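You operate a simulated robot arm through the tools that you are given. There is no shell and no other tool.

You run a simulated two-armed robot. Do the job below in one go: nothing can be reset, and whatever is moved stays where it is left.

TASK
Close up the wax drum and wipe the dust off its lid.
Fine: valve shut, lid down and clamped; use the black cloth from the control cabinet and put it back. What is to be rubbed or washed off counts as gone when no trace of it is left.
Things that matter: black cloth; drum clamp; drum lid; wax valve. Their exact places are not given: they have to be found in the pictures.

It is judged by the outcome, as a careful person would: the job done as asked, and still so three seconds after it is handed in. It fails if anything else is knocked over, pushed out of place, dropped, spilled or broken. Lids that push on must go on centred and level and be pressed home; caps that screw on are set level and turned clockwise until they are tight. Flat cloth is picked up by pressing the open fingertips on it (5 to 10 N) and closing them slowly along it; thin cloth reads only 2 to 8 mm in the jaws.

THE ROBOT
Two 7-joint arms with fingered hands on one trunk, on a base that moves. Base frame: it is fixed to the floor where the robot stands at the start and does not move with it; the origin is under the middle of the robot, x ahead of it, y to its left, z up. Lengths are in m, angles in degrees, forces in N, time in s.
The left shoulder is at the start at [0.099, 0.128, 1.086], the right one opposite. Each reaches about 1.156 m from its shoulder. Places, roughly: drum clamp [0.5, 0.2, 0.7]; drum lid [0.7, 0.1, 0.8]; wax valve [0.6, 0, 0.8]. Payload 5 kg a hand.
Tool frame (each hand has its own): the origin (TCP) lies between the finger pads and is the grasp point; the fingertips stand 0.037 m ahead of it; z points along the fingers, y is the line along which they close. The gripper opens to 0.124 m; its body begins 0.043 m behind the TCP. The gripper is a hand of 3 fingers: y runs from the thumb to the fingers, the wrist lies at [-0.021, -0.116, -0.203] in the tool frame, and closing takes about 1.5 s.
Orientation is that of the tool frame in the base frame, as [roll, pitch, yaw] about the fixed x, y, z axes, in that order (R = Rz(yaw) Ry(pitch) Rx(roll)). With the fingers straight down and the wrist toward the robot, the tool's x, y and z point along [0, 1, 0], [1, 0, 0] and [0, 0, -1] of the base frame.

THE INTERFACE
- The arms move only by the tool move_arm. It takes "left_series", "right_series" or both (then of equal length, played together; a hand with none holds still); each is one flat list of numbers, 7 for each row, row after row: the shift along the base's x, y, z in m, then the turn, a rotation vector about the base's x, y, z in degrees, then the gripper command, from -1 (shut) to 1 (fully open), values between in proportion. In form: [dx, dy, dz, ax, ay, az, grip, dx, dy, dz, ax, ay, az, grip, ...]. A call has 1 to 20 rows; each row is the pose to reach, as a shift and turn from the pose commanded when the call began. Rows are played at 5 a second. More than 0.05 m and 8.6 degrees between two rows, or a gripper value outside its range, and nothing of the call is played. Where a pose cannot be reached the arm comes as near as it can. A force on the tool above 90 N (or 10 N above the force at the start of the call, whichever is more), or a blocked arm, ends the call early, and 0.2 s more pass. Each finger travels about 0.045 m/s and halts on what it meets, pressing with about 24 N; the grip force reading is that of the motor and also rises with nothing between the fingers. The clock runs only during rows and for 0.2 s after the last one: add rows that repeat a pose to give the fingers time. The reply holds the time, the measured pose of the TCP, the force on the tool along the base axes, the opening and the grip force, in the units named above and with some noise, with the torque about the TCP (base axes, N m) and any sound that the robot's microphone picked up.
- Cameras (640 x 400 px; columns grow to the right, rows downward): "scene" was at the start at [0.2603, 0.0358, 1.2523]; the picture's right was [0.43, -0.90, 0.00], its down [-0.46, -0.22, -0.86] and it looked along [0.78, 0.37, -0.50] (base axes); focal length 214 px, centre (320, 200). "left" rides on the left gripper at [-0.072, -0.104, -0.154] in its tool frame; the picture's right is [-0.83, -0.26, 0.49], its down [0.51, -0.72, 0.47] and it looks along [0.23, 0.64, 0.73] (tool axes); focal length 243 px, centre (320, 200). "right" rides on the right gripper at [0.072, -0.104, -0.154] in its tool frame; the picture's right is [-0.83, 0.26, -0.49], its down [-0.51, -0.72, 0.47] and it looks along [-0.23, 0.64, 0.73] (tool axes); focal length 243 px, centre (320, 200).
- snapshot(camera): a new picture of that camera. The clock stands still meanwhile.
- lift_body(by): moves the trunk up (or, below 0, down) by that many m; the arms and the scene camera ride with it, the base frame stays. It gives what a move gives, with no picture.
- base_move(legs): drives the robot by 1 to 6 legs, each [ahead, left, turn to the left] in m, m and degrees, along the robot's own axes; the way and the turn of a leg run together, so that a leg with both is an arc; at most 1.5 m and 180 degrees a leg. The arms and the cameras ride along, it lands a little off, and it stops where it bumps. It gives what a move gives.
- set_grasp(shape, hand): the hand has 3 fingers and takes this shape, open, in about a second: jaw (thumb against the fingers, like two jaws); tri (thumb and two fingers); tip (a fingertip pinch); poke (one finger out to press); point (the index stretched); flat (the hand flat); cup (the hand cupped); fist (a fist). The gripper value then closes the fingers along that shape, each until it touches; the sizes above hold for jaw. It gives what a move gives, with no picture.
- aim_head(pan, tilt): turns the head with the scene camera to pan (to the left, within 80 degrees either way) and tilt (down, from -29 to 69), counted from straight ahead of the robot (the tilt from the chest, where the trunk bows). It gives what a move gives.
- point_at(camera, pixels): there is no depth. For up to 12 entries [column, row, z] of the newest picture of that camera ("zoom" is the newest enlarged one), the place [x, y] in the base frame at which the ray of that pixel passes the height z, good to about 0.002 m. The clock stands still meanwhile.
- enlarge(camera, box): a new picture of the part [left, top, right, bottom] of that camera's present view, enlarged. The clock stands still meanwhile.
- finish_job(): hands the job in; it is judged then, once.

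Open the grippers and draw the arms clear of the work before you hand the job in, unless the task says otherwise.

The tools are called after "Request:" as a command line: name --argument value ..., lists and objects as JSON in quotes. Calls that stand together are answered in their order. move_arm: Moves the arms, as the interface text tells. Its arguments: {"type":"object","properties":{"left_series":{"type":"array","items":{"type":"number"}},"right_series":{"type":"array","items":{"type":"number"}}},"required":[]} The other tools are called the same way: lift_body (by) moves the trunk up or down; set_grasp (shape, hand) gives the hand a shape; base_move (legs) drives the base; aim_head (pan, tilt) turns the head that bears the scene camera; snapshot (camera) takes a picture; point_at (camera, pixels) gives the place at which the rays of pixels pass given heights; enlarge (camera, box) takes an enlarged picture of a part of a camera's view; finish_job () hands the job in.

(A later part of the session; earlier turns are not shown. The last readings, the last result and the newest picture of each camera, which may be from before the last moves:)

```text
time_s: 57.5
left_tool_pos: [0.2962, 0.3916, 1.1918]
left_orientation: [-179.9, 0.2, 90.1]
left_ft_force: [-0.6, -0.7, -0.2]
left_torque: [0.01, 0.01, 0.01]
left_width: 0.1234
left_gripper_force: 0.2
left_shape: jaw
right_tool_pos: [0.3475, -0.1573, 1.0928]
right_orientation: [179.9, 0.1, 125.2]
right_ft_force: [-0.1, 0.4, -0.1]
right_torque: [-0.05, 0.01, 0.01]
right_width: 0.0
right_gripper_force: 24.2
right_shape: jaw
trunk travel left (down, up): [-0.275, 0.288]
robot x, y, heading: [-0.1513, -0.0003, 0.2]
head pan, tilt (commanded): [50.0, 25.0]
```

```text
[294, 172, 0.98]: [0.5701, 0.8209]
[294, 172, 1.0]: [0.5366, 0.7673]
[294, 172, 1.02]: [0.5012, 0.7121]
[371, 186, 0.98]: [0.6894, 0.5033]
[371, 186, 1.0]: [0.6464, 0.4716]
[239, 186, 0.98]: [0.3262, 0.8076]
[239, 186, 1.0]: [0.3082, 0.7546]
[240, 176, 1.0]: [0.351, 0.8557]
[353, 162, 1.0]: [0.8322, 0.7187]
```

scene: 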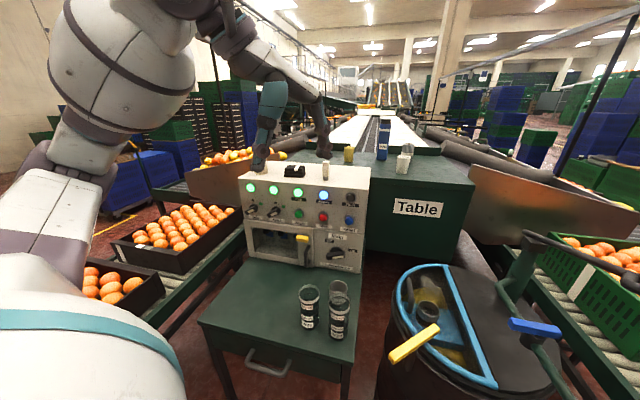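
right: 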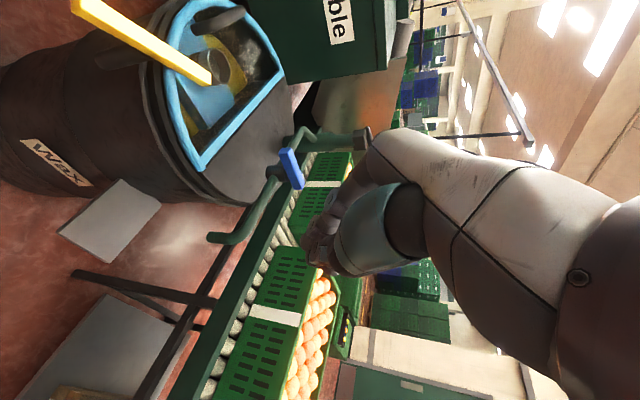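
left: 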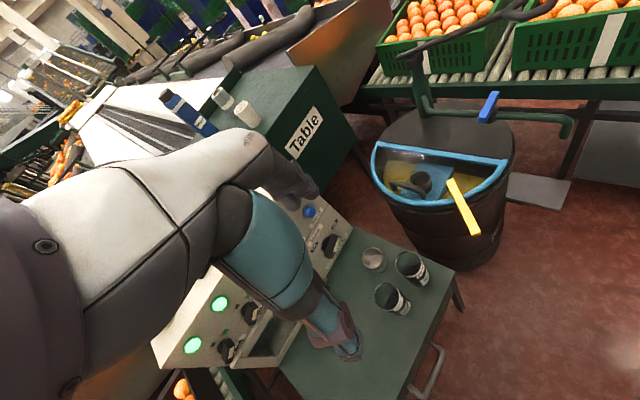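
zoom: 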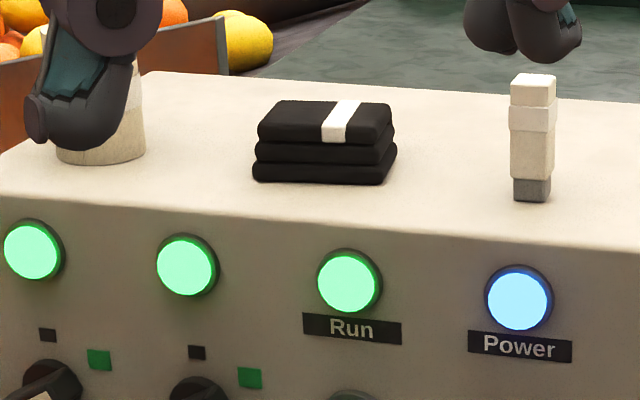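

The pad measures about 8 × 8 × 4 cm, near (0.53,0.76) on a top at z≈1.0, squared roughly with the cabinet front (edge direction about -41°). I swing the left hand, open and turned 49°, to a viewing place beside it.

Request:
move_arm --left_series '[0.01, 0.042, 0.004, 0, 0, 5, 1, 0.02, 0.084, 0.008, 0, 0, 10, 1, 0.03, 0.126, 0.012, 0, 0, 15, 1, 0.04, 0.168, 0.016, 0, 0, 20, 1, 0.05, 0.21, 0.018, 0, 0, 25, 1, 0.06, 0.252, 0.018, 0, 0, 30, 1, 0.07, 0.294, 0.018, 0, 0, 35, 1, 0.08, 0.336, 0.018, 0, 0, 40, 1, 0.09, 0.378, 0.018, 0, 0, 45, 1, 0.104, 0.419, 0.018, 0, 0, 49, 1]'

Request:
snapshot --camera "left"

Request:
snapshot --camera "scene"

```text
time_s: 59.7
left_tool_pos: [0.397, 0.809, 1.2117]
left_orientation: [-179.9, 0.2, 139.2]
left_ft_force: [-0.1, -0.2, -0.2]
left_torque: [-0.01, 0.0, -0.06]
left_width: 0.1238
left_gripper_force: 0.0
left_shape: jaw
right_tool_pos: [0.3472, -0.1554, 1.0923]
right_orientation: [180.0, 0.0, 125.1]
right_ft_force: [0.5, 0.5, 0.0]
right_torque: [0.03, 0.0, 0.0]
right_width: 0.0
right_gripper_force: 23.9
right_shape: jaw
trunk travel left (down, up): [-0.275, 0.288]
robot x, y, heading: [-0.1539, 0.0022, 0.1]
head pan, tilt (commanded): [50.0, 25.0]
```

```text
taken
```

left: 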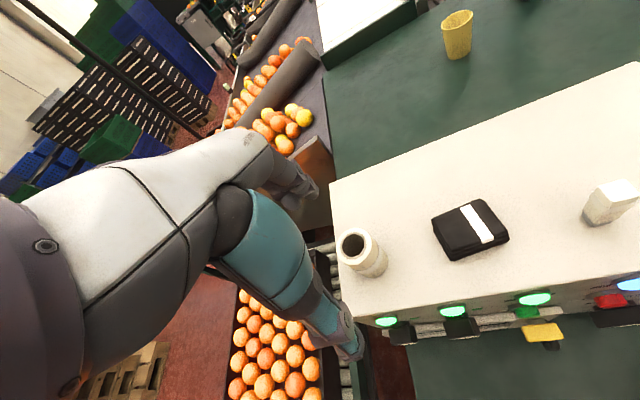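

```text
taken
```

scene: 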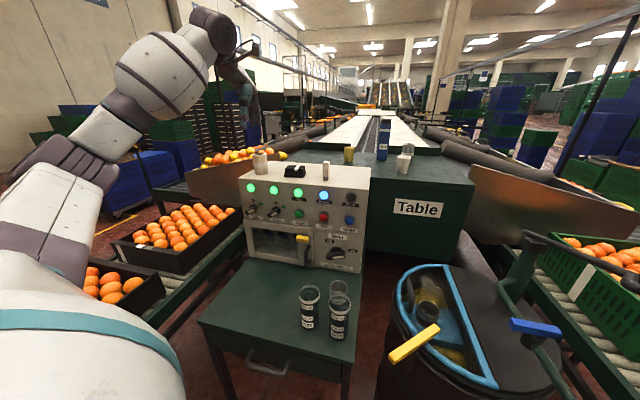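

The left camera now shows the pad clearly at (470,230), with a white roll at (362,253) and a marker-like block at (610,200). I enlarge it and take corner places.

Request:
enlarge --camera "left" --box '[400, 180, 560, 280]'

Request:
point_at --camera "left" --pixels '[[470, 228, 1.0], [470, 228, 1.02], [470, 228, 1.04], [432, 218, 1.035], [484, 200, 1.035], [508, 232, 1.035], [450, 258, 1.035], [362, 253, 1.0], [610, 200, 1.0], [376, 318, 1.0], [635, 275, 1.0]]'

Request:
point_at --camera "scene" --pixels '[[294, 168, 1.0], [294, 168, 1.02], [294, 168, 1.04]]'

```text
4.00 times, centred on (480, 230) of left
```

zoom: 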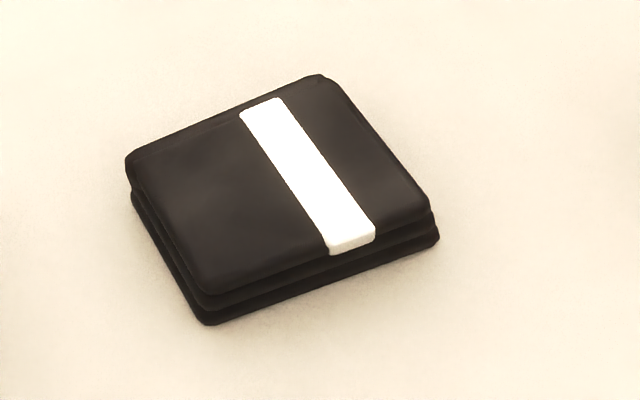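

```text
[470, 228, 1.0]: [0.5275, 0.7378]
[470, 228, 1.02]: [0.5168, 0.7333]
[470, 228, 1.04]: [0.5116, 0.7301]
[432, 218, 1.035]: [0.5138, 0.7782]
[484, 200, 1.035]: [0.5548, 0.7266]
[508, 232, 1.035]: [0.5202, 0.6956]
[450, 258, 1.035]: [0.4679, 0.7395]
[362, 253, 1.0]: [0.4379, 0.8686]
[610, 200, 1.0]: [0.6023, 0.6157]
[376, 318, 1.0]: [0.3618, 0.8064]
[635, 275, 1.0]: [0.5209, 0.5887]
```

```text
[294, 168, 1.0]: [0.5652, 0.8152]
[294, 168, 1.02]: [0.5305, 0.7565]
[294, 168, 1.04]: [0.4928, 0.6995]
```

Pad top centre resolves to (0.515,0.732,1.029), about 6.8 × 5.2 cm with its short side along 42°. I go above it, hand turned to close along the short side.

Request:
move_arm --left_series '[0.03, -0.02, -0.01, 0, 0, -2, 1, 0.06, -0.04, -0.02, 0, 0, -4, 1, 0.09, -0.06, -0.04, 0, 0, -6, 1, 0.1175, -0.077, -0.06, 0, 0, -6, 1, 0.1175, -0.077, -0.09, 0, 0, -6, 1, 0.1175, -0.077, -0.09, 0, 0, -6, 1]'

Request:
snapshot --camera "left"

Request:
enlarge --camera "scene" --box '[230, 120, 358, 200]'

```text
time_s: 61.1
left_tool_pos: [0.5166, 0.7321, 1.12]
left_orientation: [-180.0, 0.1, 133.1]
left_ft_force: [-0.4, 0.3, -0.3]
left_torque: [0.04, 0.03, -0.03]
left_width: 0.1237
left_gripper_force: 0.1
left_shape: jaw
right_tool_pos: [0.3469, -0.1566, 1.0929]
right_orientation: [180.0, 0.0, 125.2]
right_ft_force: [0.0, 0.3, -0.1]
right_torque: [0.04, -0.02, 0.02]
right_width: 0.0
right_gripper_force: 24.5
right_shape: jaw
trunk travel left (down, up): [-0.275, 0.288]
robot x, y, heading: [-0.1491, -0.0018, 0.0]
head pan, tilt (commanded): [50.0, 25.0]
```

```text
taken
```

left: 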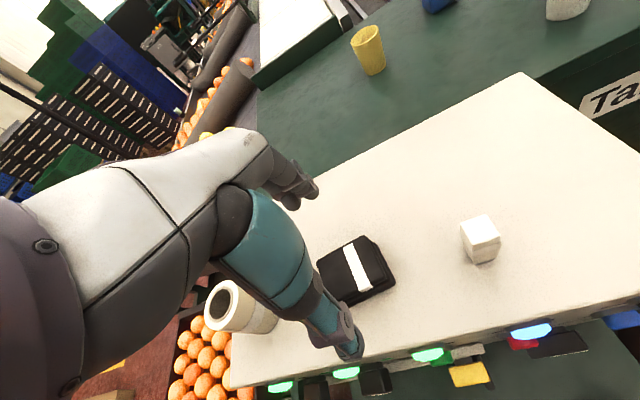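

```text
5.00 times, centred on (294, 160) of scene
```

zoom: 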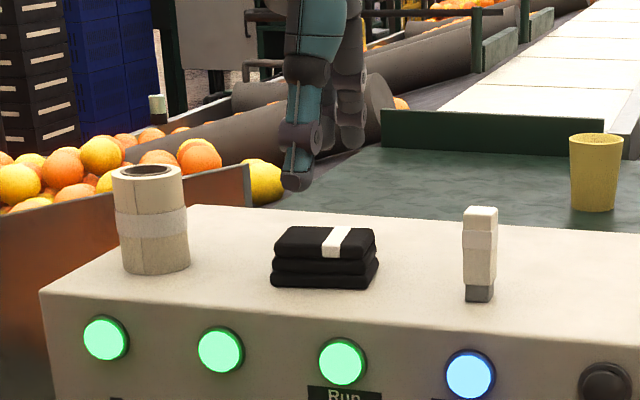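

The pad lies centred under the open hand (top centre seen at about (356,270), expected (351,271)). I descend to TCP z ≈ 1.046, fingertips about 1 cm above the cabinet top.

Request:
move_arm --left_series '[0, 0, -0.02, 0, 0, 0, 1, 0, 0, -0.04, 0, 0, 0, 1, 0, 0, -0.06, 0, 0, 0, 1, 0, 0, -0.074, 0, 0, 0, 1, 0, 0, -0.074, 0, 0, 0, 1]'

Request:
snapshot --camera "left"

Request:
enlarge --camera "scene" --box '[230, 120, 358, 200]'

```text
time_s: 62.3
left_tool_pos: [0.5171, 0.7332, 1.0461]
left_orientation: [-179.8, 0.1, 133.1]
left_ft_force: [0.3, -0.2, -0.5]
left_torque: [0.02, 0.01, 0.02]
left_width: 0.1238
left_gripper_force: 0.0
left_shape: jaw
right_tool_pos: [0.3475, -0.1562, 1.0928]
right_orientation: [179.9, 0.0, 125.2]
right_ft_force: [0.7, 0.1, 1.1]
right_torque: [0.02, 0.0, -0.02]
right_width: 0.0001
right_gripper_force: 23.7
right_shape: jaw
trunk travel left (down, up): [-0.275, 0.288]
robot x, y, heading: [-0.1489, -0.0007, 0.5]
head pan, tilt (commanded): [50.0, 25.0]
```

```text
taken
```

left: 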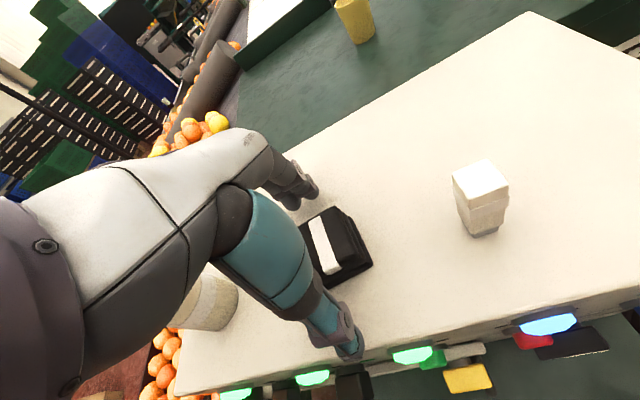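

```text
5.00 times, centred on (294, 160) of scene
```

zoom: 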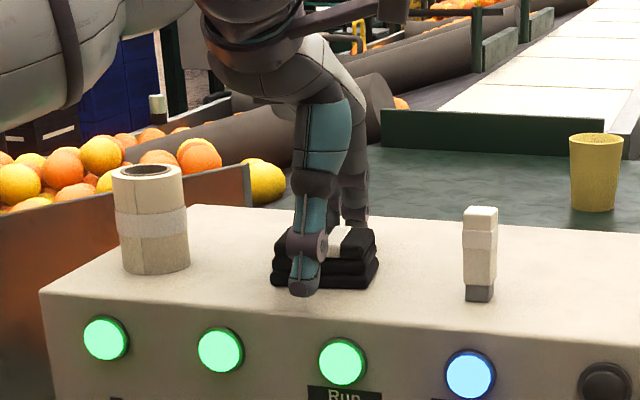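

The pad is about 1.4 cm to the right of the finger plane (thumb at 305 vs pad middle 325 in the zoom). I shift the hand along the pad by that much and close the fingers slowly.

Request:
move_arm --left_series '[0.005, -0.005, 0, 0, 0, 0, 1, 0.0095, -0.01, 0, 0, 0, 0, 1, 0.0095, -0.01, 0, 0, 0, 0, 0.7, 0.0095, -0.01, 0, 0, 0, 0, 0.4, 0.0095, -0.01, 0, 0, 0, 0, 0.1, 0.0095, -0.01, 0, 0, 0, 0, -0.1, 0.0095, -0.01, 0, 0, 0, 0, -0.3, 0.0095, -0.01, 0, 0, 0, 0, -0.5, 0.0095, -0.01, 0, 0, 0, 0, -0.7, 0.0095, -0.01, 0, 0, 0, 0, -1, 0.0095, -0.01, 0, 0, 0, 0, -1, 0.0095, -0.01, 0, 0, 0, 0, -1]'

Request:
snapshot --camera "left"

Request:
enlarge --camera "scene" --box '[230, 120, 358, 200]'

```text
time_s: 64.9
left_tool_pos: [0.5263, 0.7228, 1.045]
left_orientation: [-179.9, 0.1, 133.1]
left_ft_force: [-0.2, 0.9, -0.2]
left_torque: [0.01, -0.04, -0.02]
left_width: 0.0524
left_gripper_force: 24.4
left_shape: jaw
right_tool_pos: [0.3467, -0.1563, 1.0937]
right_orientation: [-180.0, 0.0, 125.2]
right_ft_force: [0.3, -0.4, -0.1]
right_torque: [0.0, 0.02, -0.01]
right_width: 0.0
right_gripper_force: 24.0
right_shape: jaw
trunk travel left (down, up): [-0.275, 0.288]
robot x, y, heading: [-0.156, -0.0009, -0.0]
head pan, tilt (commanded): [50.0, 25.0]
```

```text
taken
```

left: 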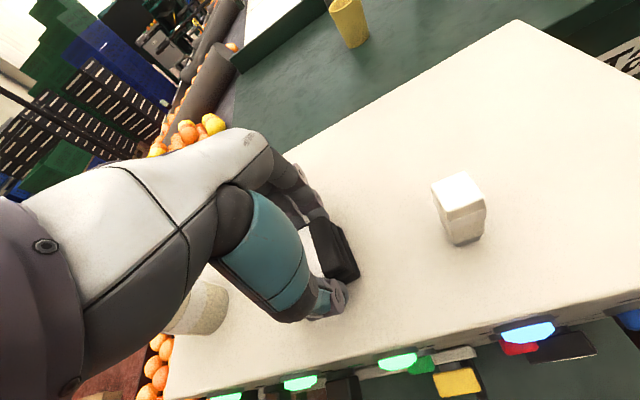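

```text
5.00 times, centred on (294, 160) of scene
```

zoom: 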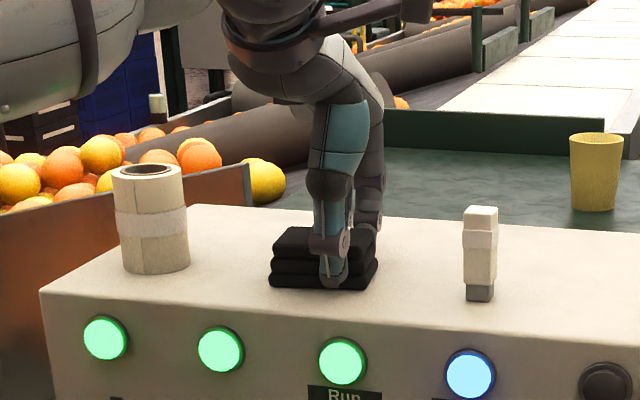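

The jaws hold the pad at 52 mm width with 24 N, and the pad has not shifted. I lift it 12 cm and check that it comes along. The place to return it is TCP (0.526,0.722,1.046) at this yaw.

Request:
move_arm --left_series '[0, 0, 0.01, 0, 0, 0, -1, 0, 0, 0.03, 0, 0, 0, -1, 0, 0, 0.06, 0, 0, 0, -1, 0, 0, 0.09, 0, 0, 0, -1, 0, 0, 0.12, 0, 0, 0, -1]'

Request:
enlarge --camera "scene" --box '[230, 100, 390, 200]'

Request:
snapshot --camera "left"

```text
time_s: 66.1
left_tool_pos: [0.5275, 0.7232, 1.1665]
left_orientation: [-179.9, 0.1, 133.2]
left_ft_force: [0.3, 0.1, 0.6]
left_torque: [0.0, 0.0, -0.01]
left_width: 0.0524
left_gripper_force: 24.3
left_shape: jaw
right_tool_pos: [0.3463, -0.1568, 1.0937]
right_orientation: [179.9, 0.0, 125.1]
right_ft_force: [0.2, -0.6, 0.1]
right_torque: [0.01, -0.04, 0.0]
right_width: 0.0
right_gripper_force: 23.8
right_shape: jaw
trunk travel left (down, up): [-0.275, 0.288]
robot x, y, heading: [-0.1533, 0.0028, 0.1]
head pan, tilt (commanded): [50.0, 25.0]
```

```text
4.00 times, centred on (310, 150) of scene
```

zoom: 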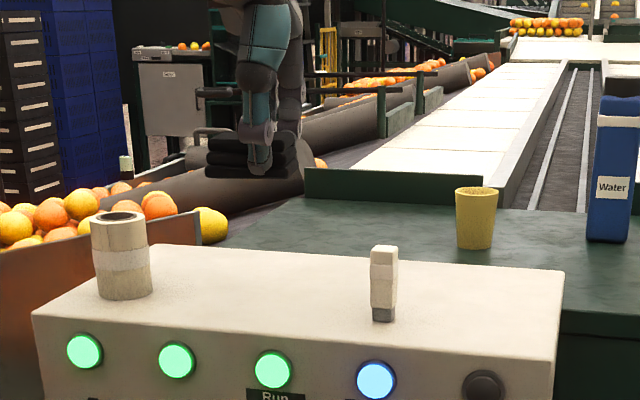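

```text
taken
```

left: 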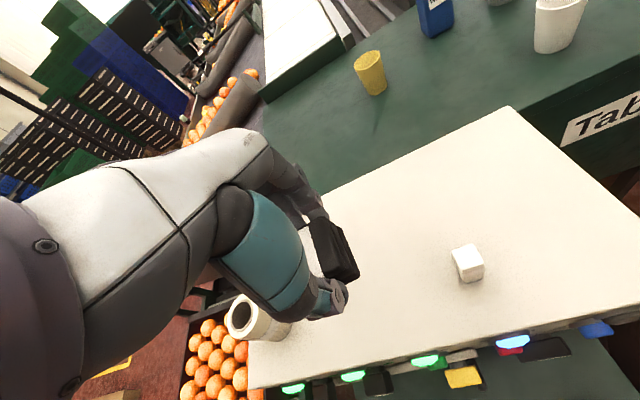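

The pad came up as one piece. Before wiping I look closely at the dust on the lid.

Request:
aim_head --pan 18 --tilt 40

Request:
enlarge --camera "scene" --box '[250, 150, 378, 230]'

Request:
snapshot --camera "scene"

Request:
snapshot --camera "right"

```text
time_s: 67.1
left_tool_pos: [0.5266, 0.7239, 1.1644]
left_orientation: [-179.7, 0.1, 133.1]
left_ft_force: [-0.5, 0.0, -0.8]
left_torque: [-0.01, -0.01, -0.03]
left_width: 0.0526
left_gripper_force: 23.6
left_shape: jaw
right_tool_pos: [0.347, -0.1555, 1.0926]
right_orientation: [-180.0, 0.0, 125.2]
right_ft_force: [-0.6, 0.0, -0.9]
right_torque: [0.01, 0.0, -0.03]
right_width: 0.0
right_gripper_force: 23.8
right_shape: jaw
trunk travel left (down, up): [-0.275, 0.288]
robot x, y, heading: [-0.1499, 0.0004, 0.1]
head pan, tilt (commanded): [18.0, 40.0]
```

```text
5.00 times, centred on (314, 190) of scene
```

zoom: 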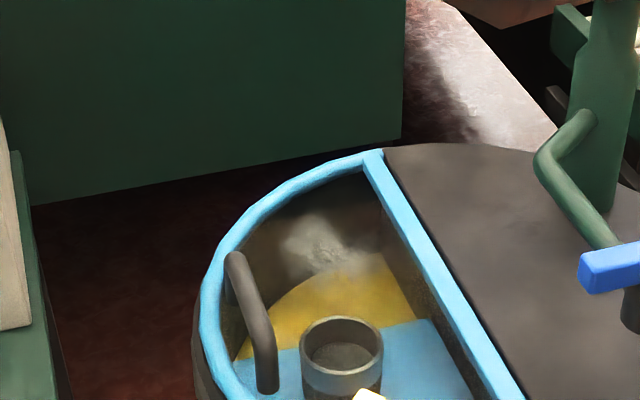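

```text
taken
```

scene: 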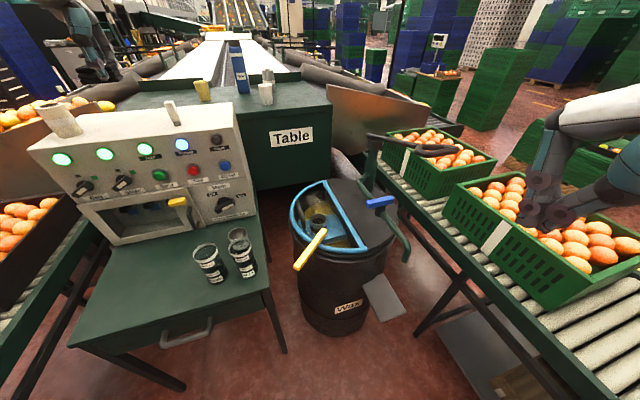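

```text
taken
```

right: 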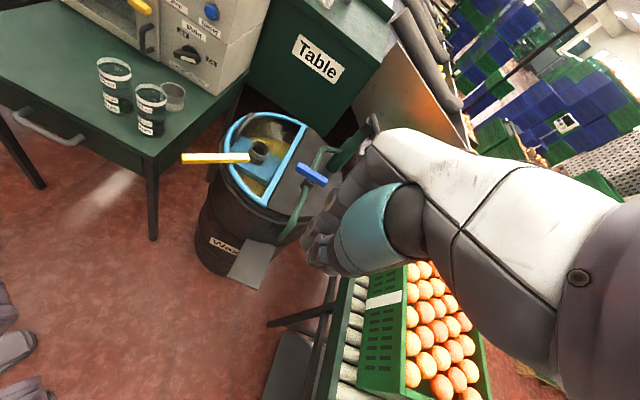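

The dust spot is at scene zoom (330,245), extent about (285,215)–(385,285). I bring the right hand's camera nearer to measure it exactly, staying left of the pump arm.

Request:
move_arm --right_series '[0.02, 0.035, -0.01, 0, 0, 0, -1, 0.04, 0.07, -0.03, 0, 0, 0, -1, 0.06, 0.105, -0.05, 0, 0, 0, -1, 0.085, 0.14, -0.07, 0, 0, 0, -1, 0.11, 0.17, -0.09, 0, 0, 0, -1, 0.135, 0.195, -0.11, 0, 0, 0, -1]'

Request:
snapshot --camera "right"

Request:
enlarge --camera "right" --box '[190, 100, 350, 200]'

```text
time_s: 68.5
left_tool_pos: [0.5283, 0.725, 1.1632]
left_orientation: [-179.8, 0.0, 133.1]
left_ft_force: [0.7, 0.5, -0.1]
left_torque: [0.0, 0.02, 0.02]
left_width: 0.0522
left_gripper_force: 24.0
left_shape: jaw
right_tool_pos: [0.4836, 0.0369, 0.9799]
right_orientation: [-180.0, 0.0, 125.2]
right_ft_force: [-1.0, 0.1, -0.1]
right_torque: [-0.02, -0.03, 0.0]
right_width: 0.0001
right_gripper_force: 24.3
right_shape: jaw
trunk travel left (down, up): [-0.275, 0.288]
robot x, y, heading: [-0.1494, 0.0006, 0.2]
head pan, tilt (commanded): [18.0, 40.0]
```

```text
taken
```

right: 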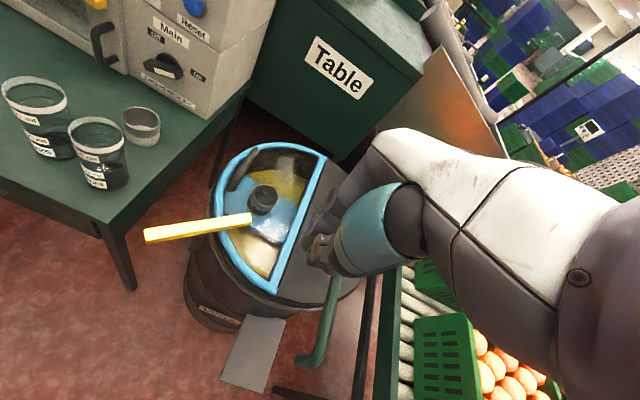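

```text
4.00 times, centred on (270, 150) of right
```

zoom: 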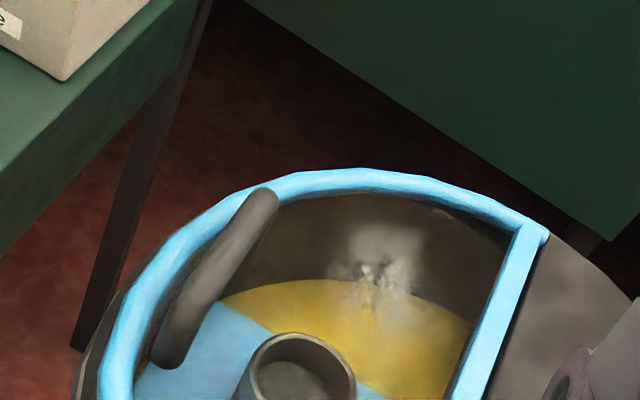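

The dust patch is at zoom (375,265), from about (325,225) to (425,305). I convert it to places on the lid plane.

Request:
point_at --camera "zoom" --pixels '[[375, 265, 0.71], [325, 225, 0.71], [425, 225, 0.71], [425, 305, 0.71], [330, 305, 0.71], [545, 235, 0.71], [265, 200, 0.76], [175, 360, 0.76], [370, 172, 0.715], [265, 200, 0.71], [375, 265, 0.7]]'

```text
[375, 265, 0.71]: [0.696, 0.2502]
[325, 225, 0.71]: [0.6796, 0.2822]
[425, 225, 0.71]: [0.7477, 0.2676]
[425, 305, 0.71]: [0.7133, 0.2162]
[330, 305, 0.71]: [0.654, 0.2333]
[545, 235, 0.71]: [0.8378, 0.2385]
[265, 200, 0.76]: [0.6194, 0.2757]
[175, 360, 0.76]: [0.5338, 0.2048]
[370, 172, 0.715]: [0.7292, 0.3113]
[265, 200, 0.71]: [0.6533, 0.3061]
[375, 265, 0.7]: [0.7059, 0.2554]
```

Dust centre is at about (0.696,0.250), spanning x 0.655–0.75, y 0.215–0.28. I retract the right hand and carry the cloth high over the cabinet corner to above the lid, turning the hand to yaw 110 so that its fingers clear both the handle and the frame.

Request:
move_arm --left_series '[0.0, 0.0, 0.02, 0, 0, -2, -1, 0.01, -0.03, 0.04, 0, 0, -4, -1, 0.025, -0.07, 0.04, 0, 0, -6, -1, 0.04, -0.112, 0.04, 0, 0, -8, -1, 0.055, -0.154, 0.04, 0, 0, -10, -1, 0.07, -0.196, 0.04, 0, 0, -12, -1, 0.085, -0.238, 0.04, 0, 0, -14, -1, 0.1, -0.28, 0.04, 0, 0, -16, -1, 0.115, -0.322, 0.04, 0, 0, -18, -1, 0.13, -0.364, 0.04, 0, 0, -20, -1, 0.145, -0.406, 0.04, 0, 0, -22, -1, 0.155, -0.446, 0.03, 0, 0, -23, -1, 0.163, -0.479, 0.01, 0, 0, -23, -1]' --right_series '[-0.02, -0.025, 0.02, 0, 0, 0, -1, -0.045, -0.055, 0.04, 0, 0, 0, -1, -0.07, -0.085, 0.06, 0, 0, 0, -1, -0.095, -0.12, 0.08, 0, 0, 0, -1, -0.115, -0.155, 0.1, 0, 0, 0, -1, -0.135, -0.19, 0.11, 0, 0, 0, -1, -0.135, -0.195, 0.11, 0, 0, 0, -1, -0.135, -0.195, 0.11, 0, 0, 0, -1, -0.135, -0.195, 0.11, 0, 0, 0, -1, -0.135, -0.195, 0.11, 0, 0, 0, -1, -0.135, -0.195, 0.11, 0, 0, 0, -1, -0.135, -0.195, 0.11, 0, 0, 0, -1, -0.135, -0.195, 0.11, 0, 0, 0, -1]'

Request:
snapshot --camera "scene"

Request:
snapshot --camera "left"

```text
time_s: 71.3
left_tool_pos: [0.6913, 0.2438, 1.1757]
left_orientation: [-179.7, 0.1, 110.2]
left_ft_force: [-0.5, 0.0, -0.4]
left_torque: [0.02, 0.02, 0.01]
left_width: 0.0521
left_gripper_force: 24.3
left_shape: jaw
right_tool_pos: [0.3482, -0.1587, 1.0925]
right_orientation: [-180.0, -0.1, 125.2]
right_ft_force: [0.4, 0.4, 0.1]
right_torque: [0.02, 0.01, 0.01]
right_width: 0.0003
right_gripper_force: 24.1
right_shape: jaw
trunk travel left (down, up): [-0.275, 0.288]
robot x, y, heading: [-0.1506, -0.0028, -0.2]
head pan, tilt (commanded): [18.0, 40.0]
```

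```text
taken
```

scene: 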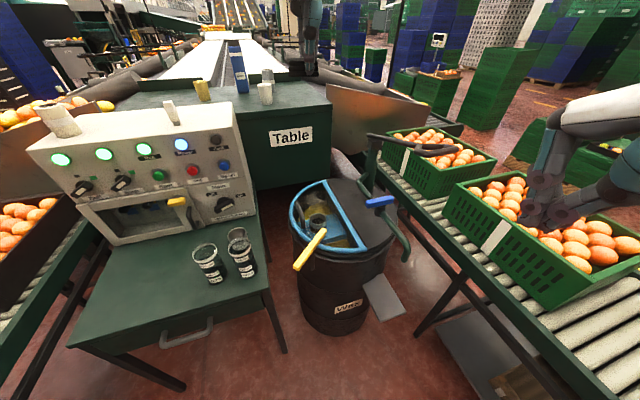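

```text
taken
```

left: 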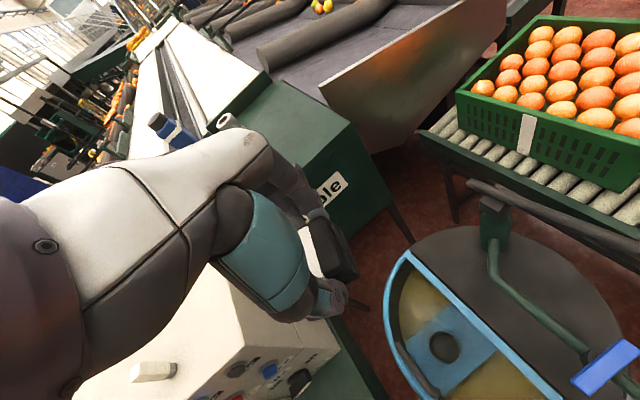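

The cloth hangs above the lid. I lower it to about 4 cm above the lid and check its place.

Request:
move_arm --left_series '[0, 0, -0.04, 0, 0, 0, -1, 0, 0, -0.08, 0, 0, 0, -1, 0, 0, -0.12, 0, 0, 0, -1, 0, 0, -0.16, 0, 0, 0, -1, 0, 0, -0.2, 0, 0, 0, -1, 0, 0, -0.24, 0, 0, 0, -1, 0, 0, -0.28, 0, 0, 0, -1, 0, 0, -0.32, 0, 0, 0, -1, 0, 0, -0.355, 0, 0, 0, -1, 0, 0, -0.375, 0, 0, 0, -1]'

Request:
snapshot --camera "left"

Request:
enlarge --camera "scene" --box '[240, 140, 400, 240]'

```text
time_s: 73.5
left_tool_pos: [0.689, 0.2417, 0.7982]
left_orientation: [-179.9, 0.1, 110.1]
left_ft_force: [0.5, 0.4, 0.4]
left_torque: [-0.01, 0.0, -0.01]
left_width: 0.052
left_gripper_force: 23.8
left_shape: jaw
right_tool_pos: [0.346, -0.1579, 1.093]
right_orientation: [-180.0, 0.0, 125.2]
right_ft_force: [0.4, 0.9, 0.3]
right_torque: [-0.02, -0.03, -0.02]
right_width: 0.0001
right_gripper_force: 24.2
right_shape: jaw
trunk travel left (down, up): [-0.275, 0.288]
robot x, y, heading: [-0.1487, -0.0015, 0.2]
head pan, tilt (commanded): [18.0, 40.0]
```

```text
taken
```

left: 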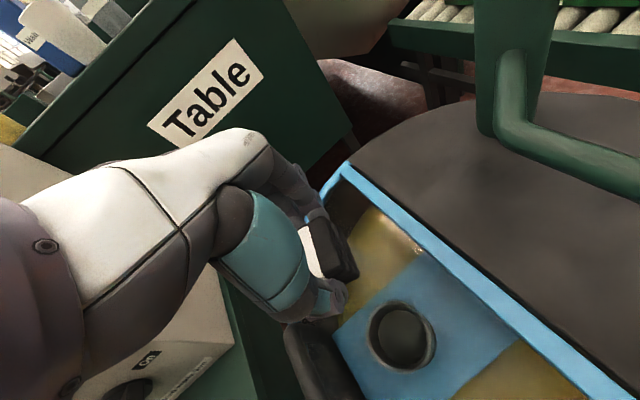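

```text
4.00 times, centred on (320, 190) of scene
```

zoom: 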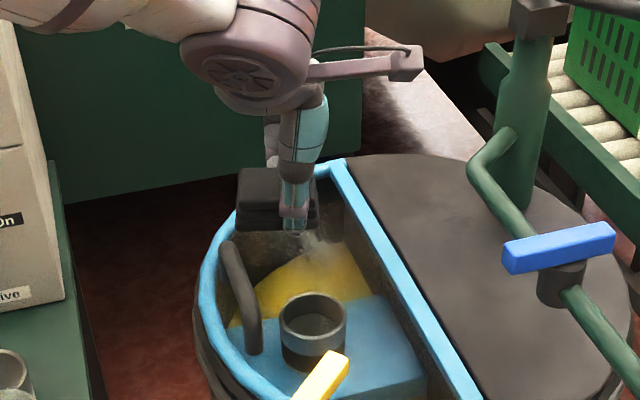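

The cloth is right over the dust. I lower it in small steps to find contact with the panel.

Request:
move_arm --left_series '[0, 0, -0.012, 0, 0, 0, -1, 0, 0, -0.022, 0, 0, 0, -1, 0, 0, -0.03, 0, 0, 0, -1, 0, 0, -0.033, 0, 0, 0, -1]'

Request:
enlarge --camera "scene" --box '[260, 150, 388, 230]'

```text
time_s: 74.5
left_tool_pos: [0.6877, 0.243, 0.766]
left_orientation: [-179.8, 0.0, 110.0]
left_ft_force: [-1.5, -0.1, -0.4]
left_torque: [-0.01, -0.01, -0.03]
left_width: 0.0522
left_gripper_force: 24.3
left_shape: jaw
right_tool_pos: [0.3464, -0.1572, 1.0929]
right_orientation: [-180.0, 0.0, 125.2]
right_ft_force: [-0.1, -0.4, 0.1]
right_torque: [0.01, 0.06, 0.0]
right_width: 0.0
right_gripper_force: 24.1
right_shape: jaw
trunk travel left (down, up): [-0.275, 0.288]
robot x, y, heading: [-0.1487, 0.0001, 0.5]
head pan, tilt (commanded): [18.0, 40.0]
```

```text
5.00 times, centred on (324, 190) of scene
```

zoom: 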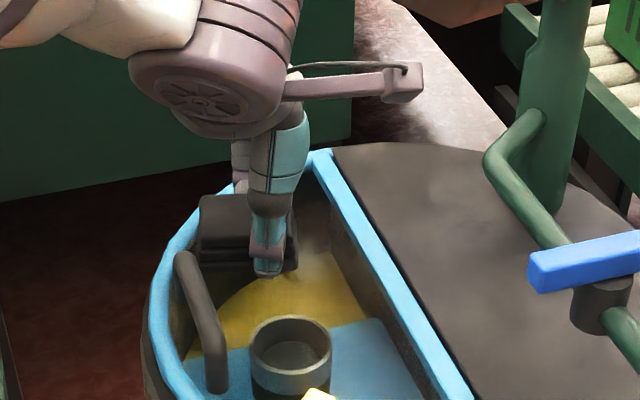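

Still no contact at TCP z 0.766. I go on down a few millimetres at a time.

Request:
move_arm --left_series '[0, 0, -0.004, 0, 0, 0, -1, 0, 0, -0.008, 0, 0, 0, -1, 0, 0, -0.008, 0, 0, 0, -1]'

```text
time_s: 75.3
left_tool_pos: [0.6896, 0.2437, 0.7589]
left_orientation: [-179.9, 0.1, 110.2]
left_ft_force: [0.8, 0.3, 0.4]
left_torque: [0.01, -0.02, 0.01]
left_width: 0.0523
left_gripper_force: 23.8
left_shape: jaw
right_tool_pos: [0.3471, -0.1563, 1.0947]
right_orientation: [180.0, 0.0, 125.2]
right_ft_force: [-1.0, 0.1, 0.7]
right_torque: [-0.02, 0.01, -0.01]
right_width: 0.0
right_gripper_force: 24.3
right_shape: jaw
trunk travel left (down, up): [-0.275, 0.288]
robot x, y, heading: [-0.15, -0.0007, 0.1]
head pan, tilt (commanded): [18.0, 40.0]
```

At TCP z 0.759 the force is still nil; I continue with 3 mm steps.

Request:
move_arm --left_series '[0, 0, -0.003, 0, 0, 0, -1, 0, 0, -0.006, 0, 0, 0, -1, 0, 0, -0.006, 0, 0, 0, -1]'

```text
time_s: 76.1
left_tool_pos: [0.6905, 0.244, 0.7545]
left_orientation: [-179.8, 0.1, 110.1]
left_ft_force: [0.6, 0.5, 5.9]
left_torque: [0.02, 0.02, -0.04]
left_width: 0.0521
left_gripper_force: 24.3
left_shape: jaw
right_tool_pos: [0.346, -0.1575, 1.0935]
right_orientation: [179.8, 0.0, 125.2]
right_ft_force: [0.2, -0.8, 0.6]
right_torque: [0.02, 0.01, -0.02]
right_width: 0.0001
right_gripper_force: 23.6
right_shape: jaw
trunk travel left (down, up): [-0.275, 0.288]
robot x, y, heading: [-0.1466, -0.0023, 0.4]
head pan, tilt (commanded): [18.0, 40.0]
```

Contact: 6 N at TCP z 0.7545, so the panel is at z≈0.708. I rub in overlapping strokes across the whole dust area with about 7 N, keeping clear of the handle leg.

Request:
move_arm --left_series '[0.0113, 0.0041, -0.001, 0, 0, 0, -1, 0.0235, 0.0086, -0.001, 0, 0, 0, -1, 0.0276, -0.0027, -0.001, 0, 0, 0, -1, 0.0135, -0.0079, -0.001, 0, 0, 0, -1, -0.0006, -0.013, -0.001, 0, 0, 0, -1, -0.014, -0.02, -0.001, 0, 0, 0, -1, -0.0106, -0.0294, -0.001, 0, 0, 0, -1, 0.0035, -0.0243, -0.001, 0, 0, 0, -1, 0.0176, -0.0191, -0.001, 0, 0, 0, -1, 0.0317, -0.014, -0.001, 0, 0, 0, -1, 0.0269, -0.0009, -0.001, 0, 0, 0, -1, 0.0221, 0.0123, -0.001, 0, 0, 0, -1, 0.0099, 0.0079, -0.001, 0, 0, 0, -1, 0.0021, -0.0056, -0.001, 0, 0, 0, -1, -0.0093, -0.0183, -0.001, 0, 0, 0, -1, 0.0048, -0.0132, -0.001, 0, 0, 0, -1, 0.0189, -0.008, -0.001, 0, 0, 0, -1, 0, 0, -0.001, 0, 0, 0, -1]'

Request:
enlarge --camera "scene" --box '[260, 150, 388, 230]'

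```text
time_s: 79.9
left_tool_pos: [0.6887, 0.244, 0.7544]
left_orientation: [-179.9, 0.1, 110.1]
left_ft_force: [3.0, -3.0, 8.7]
left_torque: [-0.08, -0.1, 0.02]
left_width: 0.0531
left_gripper_force: 23.9
left_shape: jaw
right_tool_pos: [0.3457, -0.1573, 1.0947]
right_orientation: [179.9, 0.1, 125.3]
right_ft_force: [-0.4, -0.3, 0.5]
right_torque: [-0.01, 0.0, -0.05]
right_width: 0.0
right_gripper_force: 24.0
right_shape: jaw
trunk travel left (down, up): [-0.275, 0.288]
robot x, y, heading: [-0.1535, 0.0015, 0.3]
head pan, tilt (commanded): [18.0, 40.0]
```

```text
5.00 times, centred on (324, 190) of scene
```

zoom: 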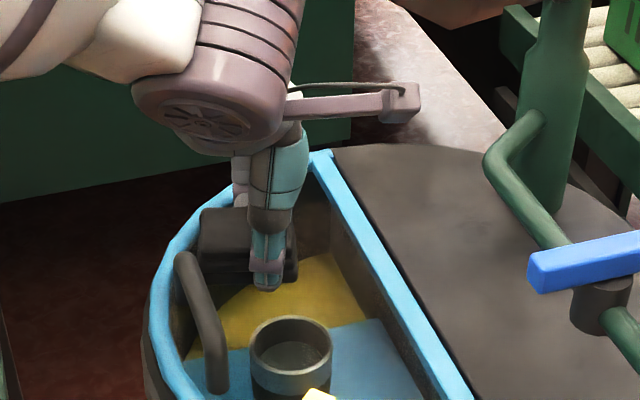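

The visible part looks clean. I lift the cloth away to inspect the panel.

Request:
move_arm --left_series '[0, 0, 0.02, 0, 0, 0, -1, 0, 0, 0.06, 0, 0, 0, -1, 0, 0.01, 0.1, 0, 0, 0, -1, -0.01, 0.02, 0.14, 0, 0, 0, -1, -0.02, 0.03, 0.18, 0, 0, 0, -1, -0.03, 0.04, 0.22, 0, 0, 0, -1]'

Request:
enlarge --camera "scene" --box '[260, 150, 388, 230]'

Request:
snapshot --camera "left"

```text
time_s: 81.3
left_tool_pos: [0.657, 0.2866, 0.9767]
left_orientation: [-179.9, 0.2, 110.1]
left_ft_force: [-0.7, -0.8, -1.4]
left_torque: [0.01, -0.04, -0.02]
left_width: 0.0525
left_gripper_force: 23.8
left_shape: jaw
right_tool_pos: [0.3447, -0.1578, 1.0936]
right_orientation: [179.9, 0.1, 125.1]
right_ft_force: [-0.9, -0.4, -0.1]
right_torque: [0.03, -0.04, 0.01]
right_width: 0.0001
right_gripper_force: 24.6
right_shape: jaw
trunk travel left (down, up): [-0.275, 0.288]
robot x, y, heading: [-0.1441, -0.0013, 0.1]
head pan, tilt (commanded): [18.0, 40.0]
```

```text
5.00 times, centred on (324, 190) of scene
```

zoom: 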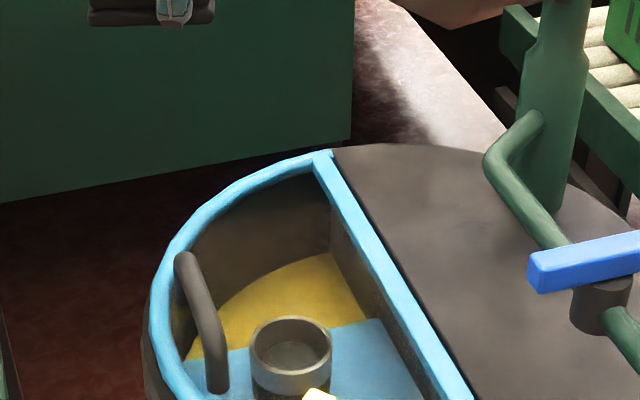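

```text
taken
```

left: 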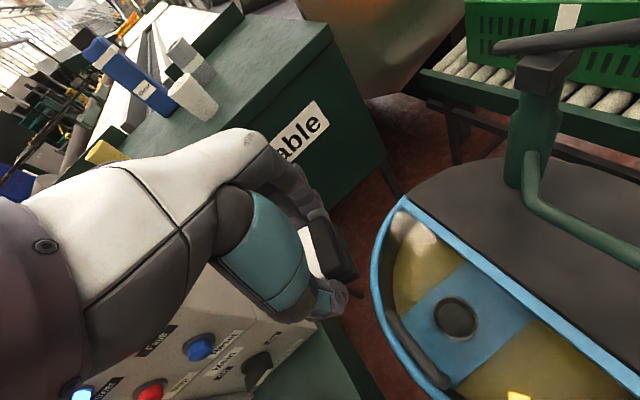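

In the scene view the patch is gone. I check from the left camera too, where a pale spot shows at (415,230), to tell reflection from dust.

Request:
enlarge --camera "left" --box '[360, 190, 520, 290]'

Request:
enlarge --camera "left" --box '[400, 250, 640, 400]'

Request:
enlarge --camera "scene" --box '[280, 170, 360, 220]'

```text
4.00 times, centred on (440, 240) of left
```

zoom: 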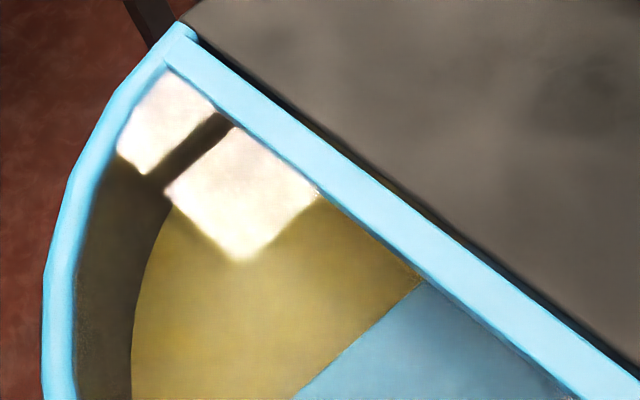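

```text
2.67 times, centred on (520, 325) of left
```

zoom: 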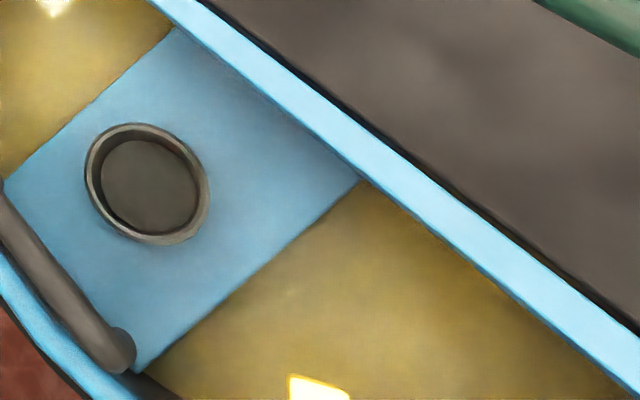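

```text
8.00 times, centred on (320, 195) of scene
```

zoom: 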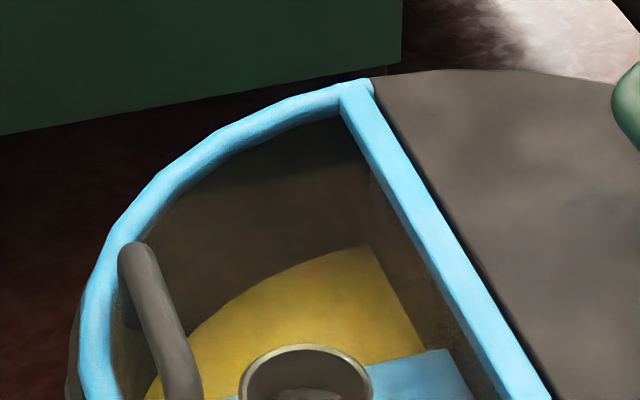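

Those pale rectangles are skylight reflections; the panel itself looks clean. I check once more from the right camera's angle.

Request:
enlarge --camera "right" --box '[220, 110, 316, 170]'

Request:
enlarge --camera "left" --box '[380, 200, 460, 250]'

```text
6.67 times, centred on (268, 140) of right
```

zoom: 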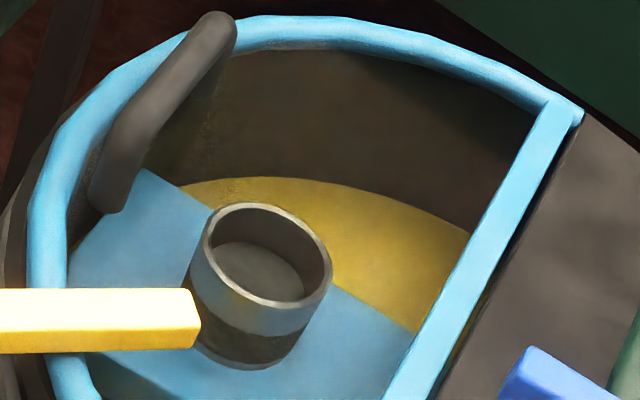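

```text
8.00 times, centred on (420, 225) of left
```

zoom: 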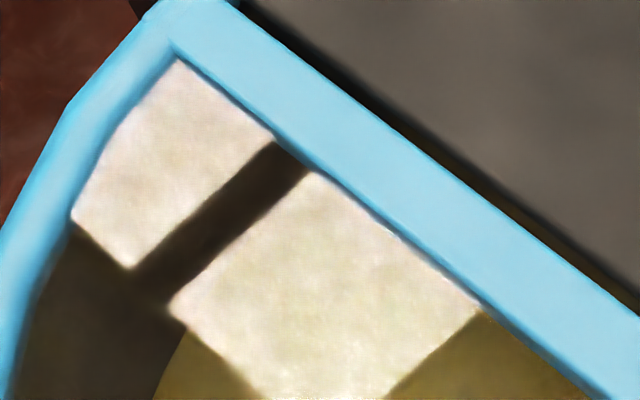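

The panel looks clean from all three cameras. For safety I make one more, slightly wider pass at the same pressure.

Request:
move_arm --left_series '[0.01, -0.01, -0.04, 0, 0, 0, -1, 0.02, -0.02, -0.08, 0, 0, 0, -1, 0.03, -0.03, -0.12, 0, 0, 0, -1, 0.03, -0.04, -0.16, 0, 0, 0, -1, 0.03, -0.04, -0.2, 0, 0, 0, -1, 0.03, -0.04, -0.22, 0, 0, 0, -1, 0.0461, -0.0257, -0.22, 0, 0, 0, -1, 0.0599, -0.0344, -0.22, 0, 0, 0, -1, 0.0677, -0.0412, -0.22, 0, 0, 0, -1, 0.0732, -0.0562, -0.22, 0, 0, 0, -1, 0.0572, -0.062, -0.22, 0, 0, 0, -1, 0.0409, -0.0701, -0.22, 0, 0, 0, -1, 0.0262, -0.0733, -0.22, 0, 0, 0, -1, 0.0093, -0.071, -0.22, 0, 0, 0, -1, 0.0214, -0.0601, -0.22, 0, 0, 0, -1, 0.0341, -0.0513, -0.22, 0, 0, 0, -1, 0.0468, -0.0424, -0.22, 0, 0, 0, -1, 0.0414, -0.0274, -0.22, 0, 0, 0, -1, 0.03, -0.04, -0.22, 0, 0, 0, -1, 0.03, -0.04, -0.19, 0, 0, 0, -1]'

Request:
snapshot --camera "left"

```text
time_s: 85.5
left_tool_pos: [0.6888, 0.2439, 0.7834]
left_orientation: [-179.9, 0.1, 110.0]
left_ft_force: [-0.3, -0.2, -1.2]
left_torque: [-0.03, 0.0, 0.01]
left_width: 0.0527
left_gripper_force: 23.7
left_shape: jaw
right_tool_pos: [0.3454, -0.1582, 1.0948]
right_orientation: [179.9, 0.1, 125.1]
right_ft_force: [-0.2, 1.0, -0.4]
right_torque: [-0.02, -0.02, 0.04]
right_width: 0.0002
right_gripper_force: 23.8
right_shape: jaw
trunk travel left (down, up): [-0.275, 0.288]
robot x, y, heading: [-0.1527, 0.0005, 0.3]
head pan, tilt (commanded): [18.0, 40.0]
```

```text
taken
```

left: 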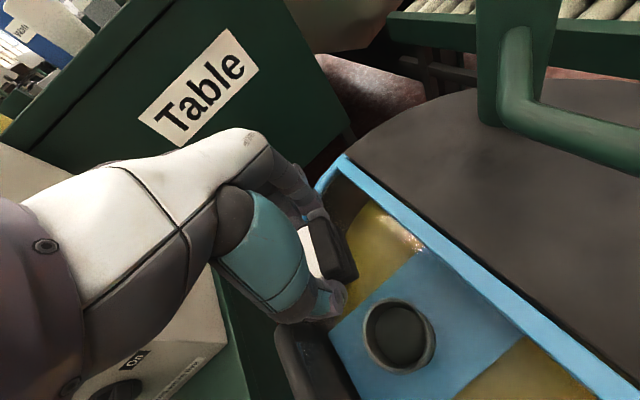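

The second pass is done and the cloth still sits in the jaws as before (53 mm). I lift it straight up to carry it back.

Request:
move_arm --left_series '[0, 0, 0.03, 0, 0, 0, -1, 0, 0, 0.07, 0, 0, 0, -1, 0, 0, 0.11, 0, 0, 0, -1, 0, 0, 0.15, 0, 0, 0, -1, 0, 0, 0.19, 0, 0, 0, -1, 0, 0, 0.23, 0, 0, 0, -1, 0, 0, 0.27, 0, 0, 0, -1, 0, 0, 0.31, 0, 0, 0, -1, 0, 0, 0.35, 0, 0, 0, -1, 0, 0, 0.39, 0, 0, 0, -1, 0, 0, 0.42, 0, 0, 0, -1]'

Request:
enlarge --camera "scene" --box '[260, 150, 388, 230]'

Request:
enlarge --camera "right" --box '[220, 110, 316, 170]'

Request:
snapshot --camera "left"

```text
time_s: 87.9
left_tool_pos: [0.6903, 0.2439, 1.2039]
left_orientation: [-179.8, 0.2, 110.1]
left_ft_force: [-0.5, -0.2, -1.1]
left_torque: [-0.01, -0.01, 0.02]
left_width: 0.0528
left_gripper_force: 24.1
left_shape: jaw
right_tool_pos: [0.3463, -0.1565, 1.0949]
right_orientation: [180.0, 0.0, 125.3]
right_ft_force: [0.3, -0.4, 0.5]
right_torque: [-0.03, 0.0, 0.01]
right_width: 0.0002
right_gripper_force: 24.3
right_shape: jaw
trunk travel left (down, up): [-0.275, 0.288]
robot x, y, heading: [-0.1488, 0.0007, 0.0]
head pan, tilt (commanded): [18.0, 40.0]
```

```text
5.00 times, centred on (324, 190) of scene
```

zoom: 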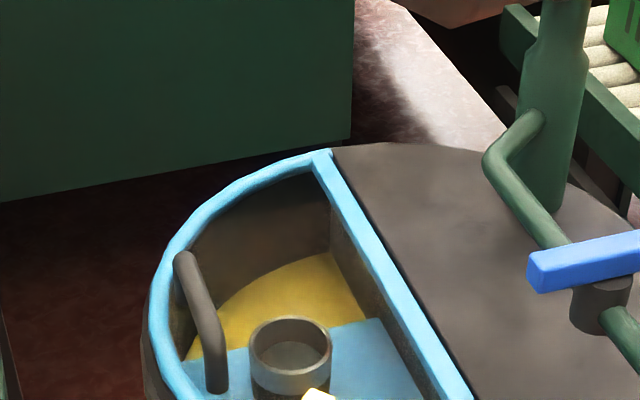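

```text
6.67 times, centred on (268, 140) of right
```

zoom: 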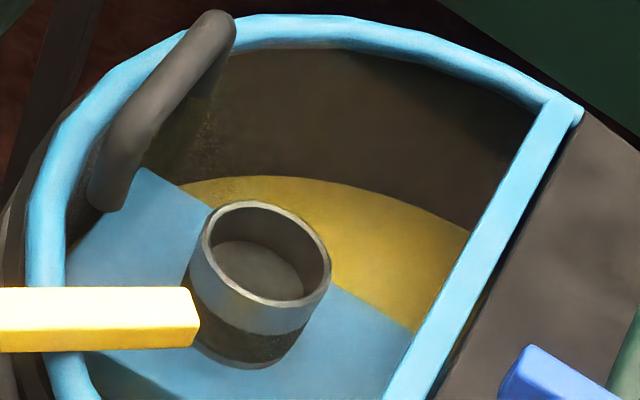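

```text
taken
```

left: 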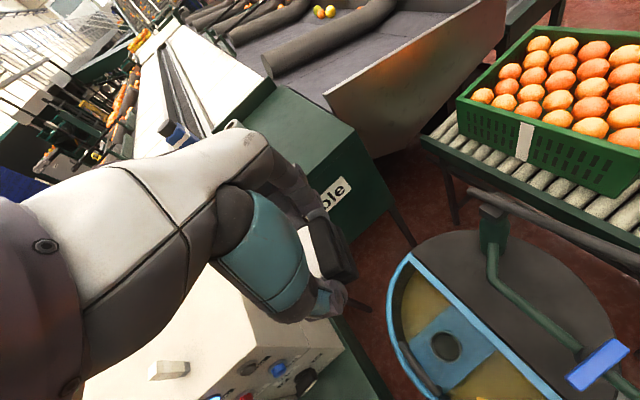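

The panel is clean in both views; I only check a faint speckle near the handle at right-zoom (205,130) more closely.

Request:
enlarge --camera "right" --box '[236, 114, 268, 134]'

Request:
enlarge --camera "scene" --box '[284, 186, 332, 216]'

Request:
enlarge --camera "left" --box '[380, 260, 476, 320]'

```text
16.00 times, centred on (252, 124) of right
```

zoom: 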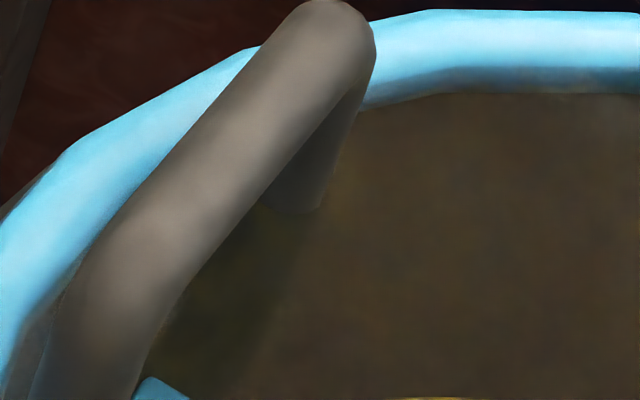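

```text
13.33 times, centred on (308, 201) of scene
```

zoom: 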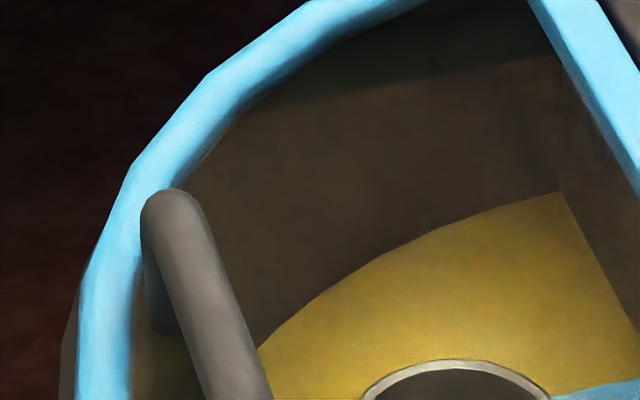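

```text
6.67 times, centred on (428, 290) of left
```

zoom: 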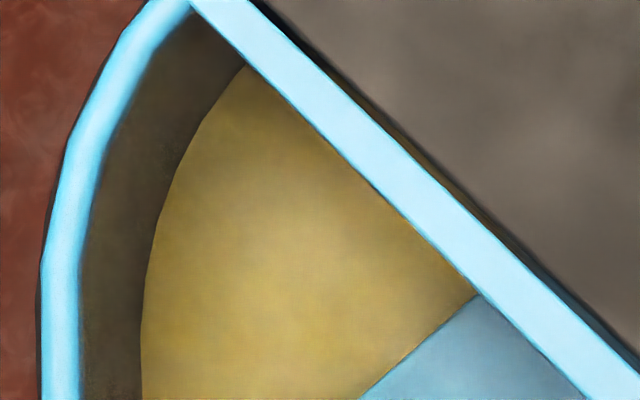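

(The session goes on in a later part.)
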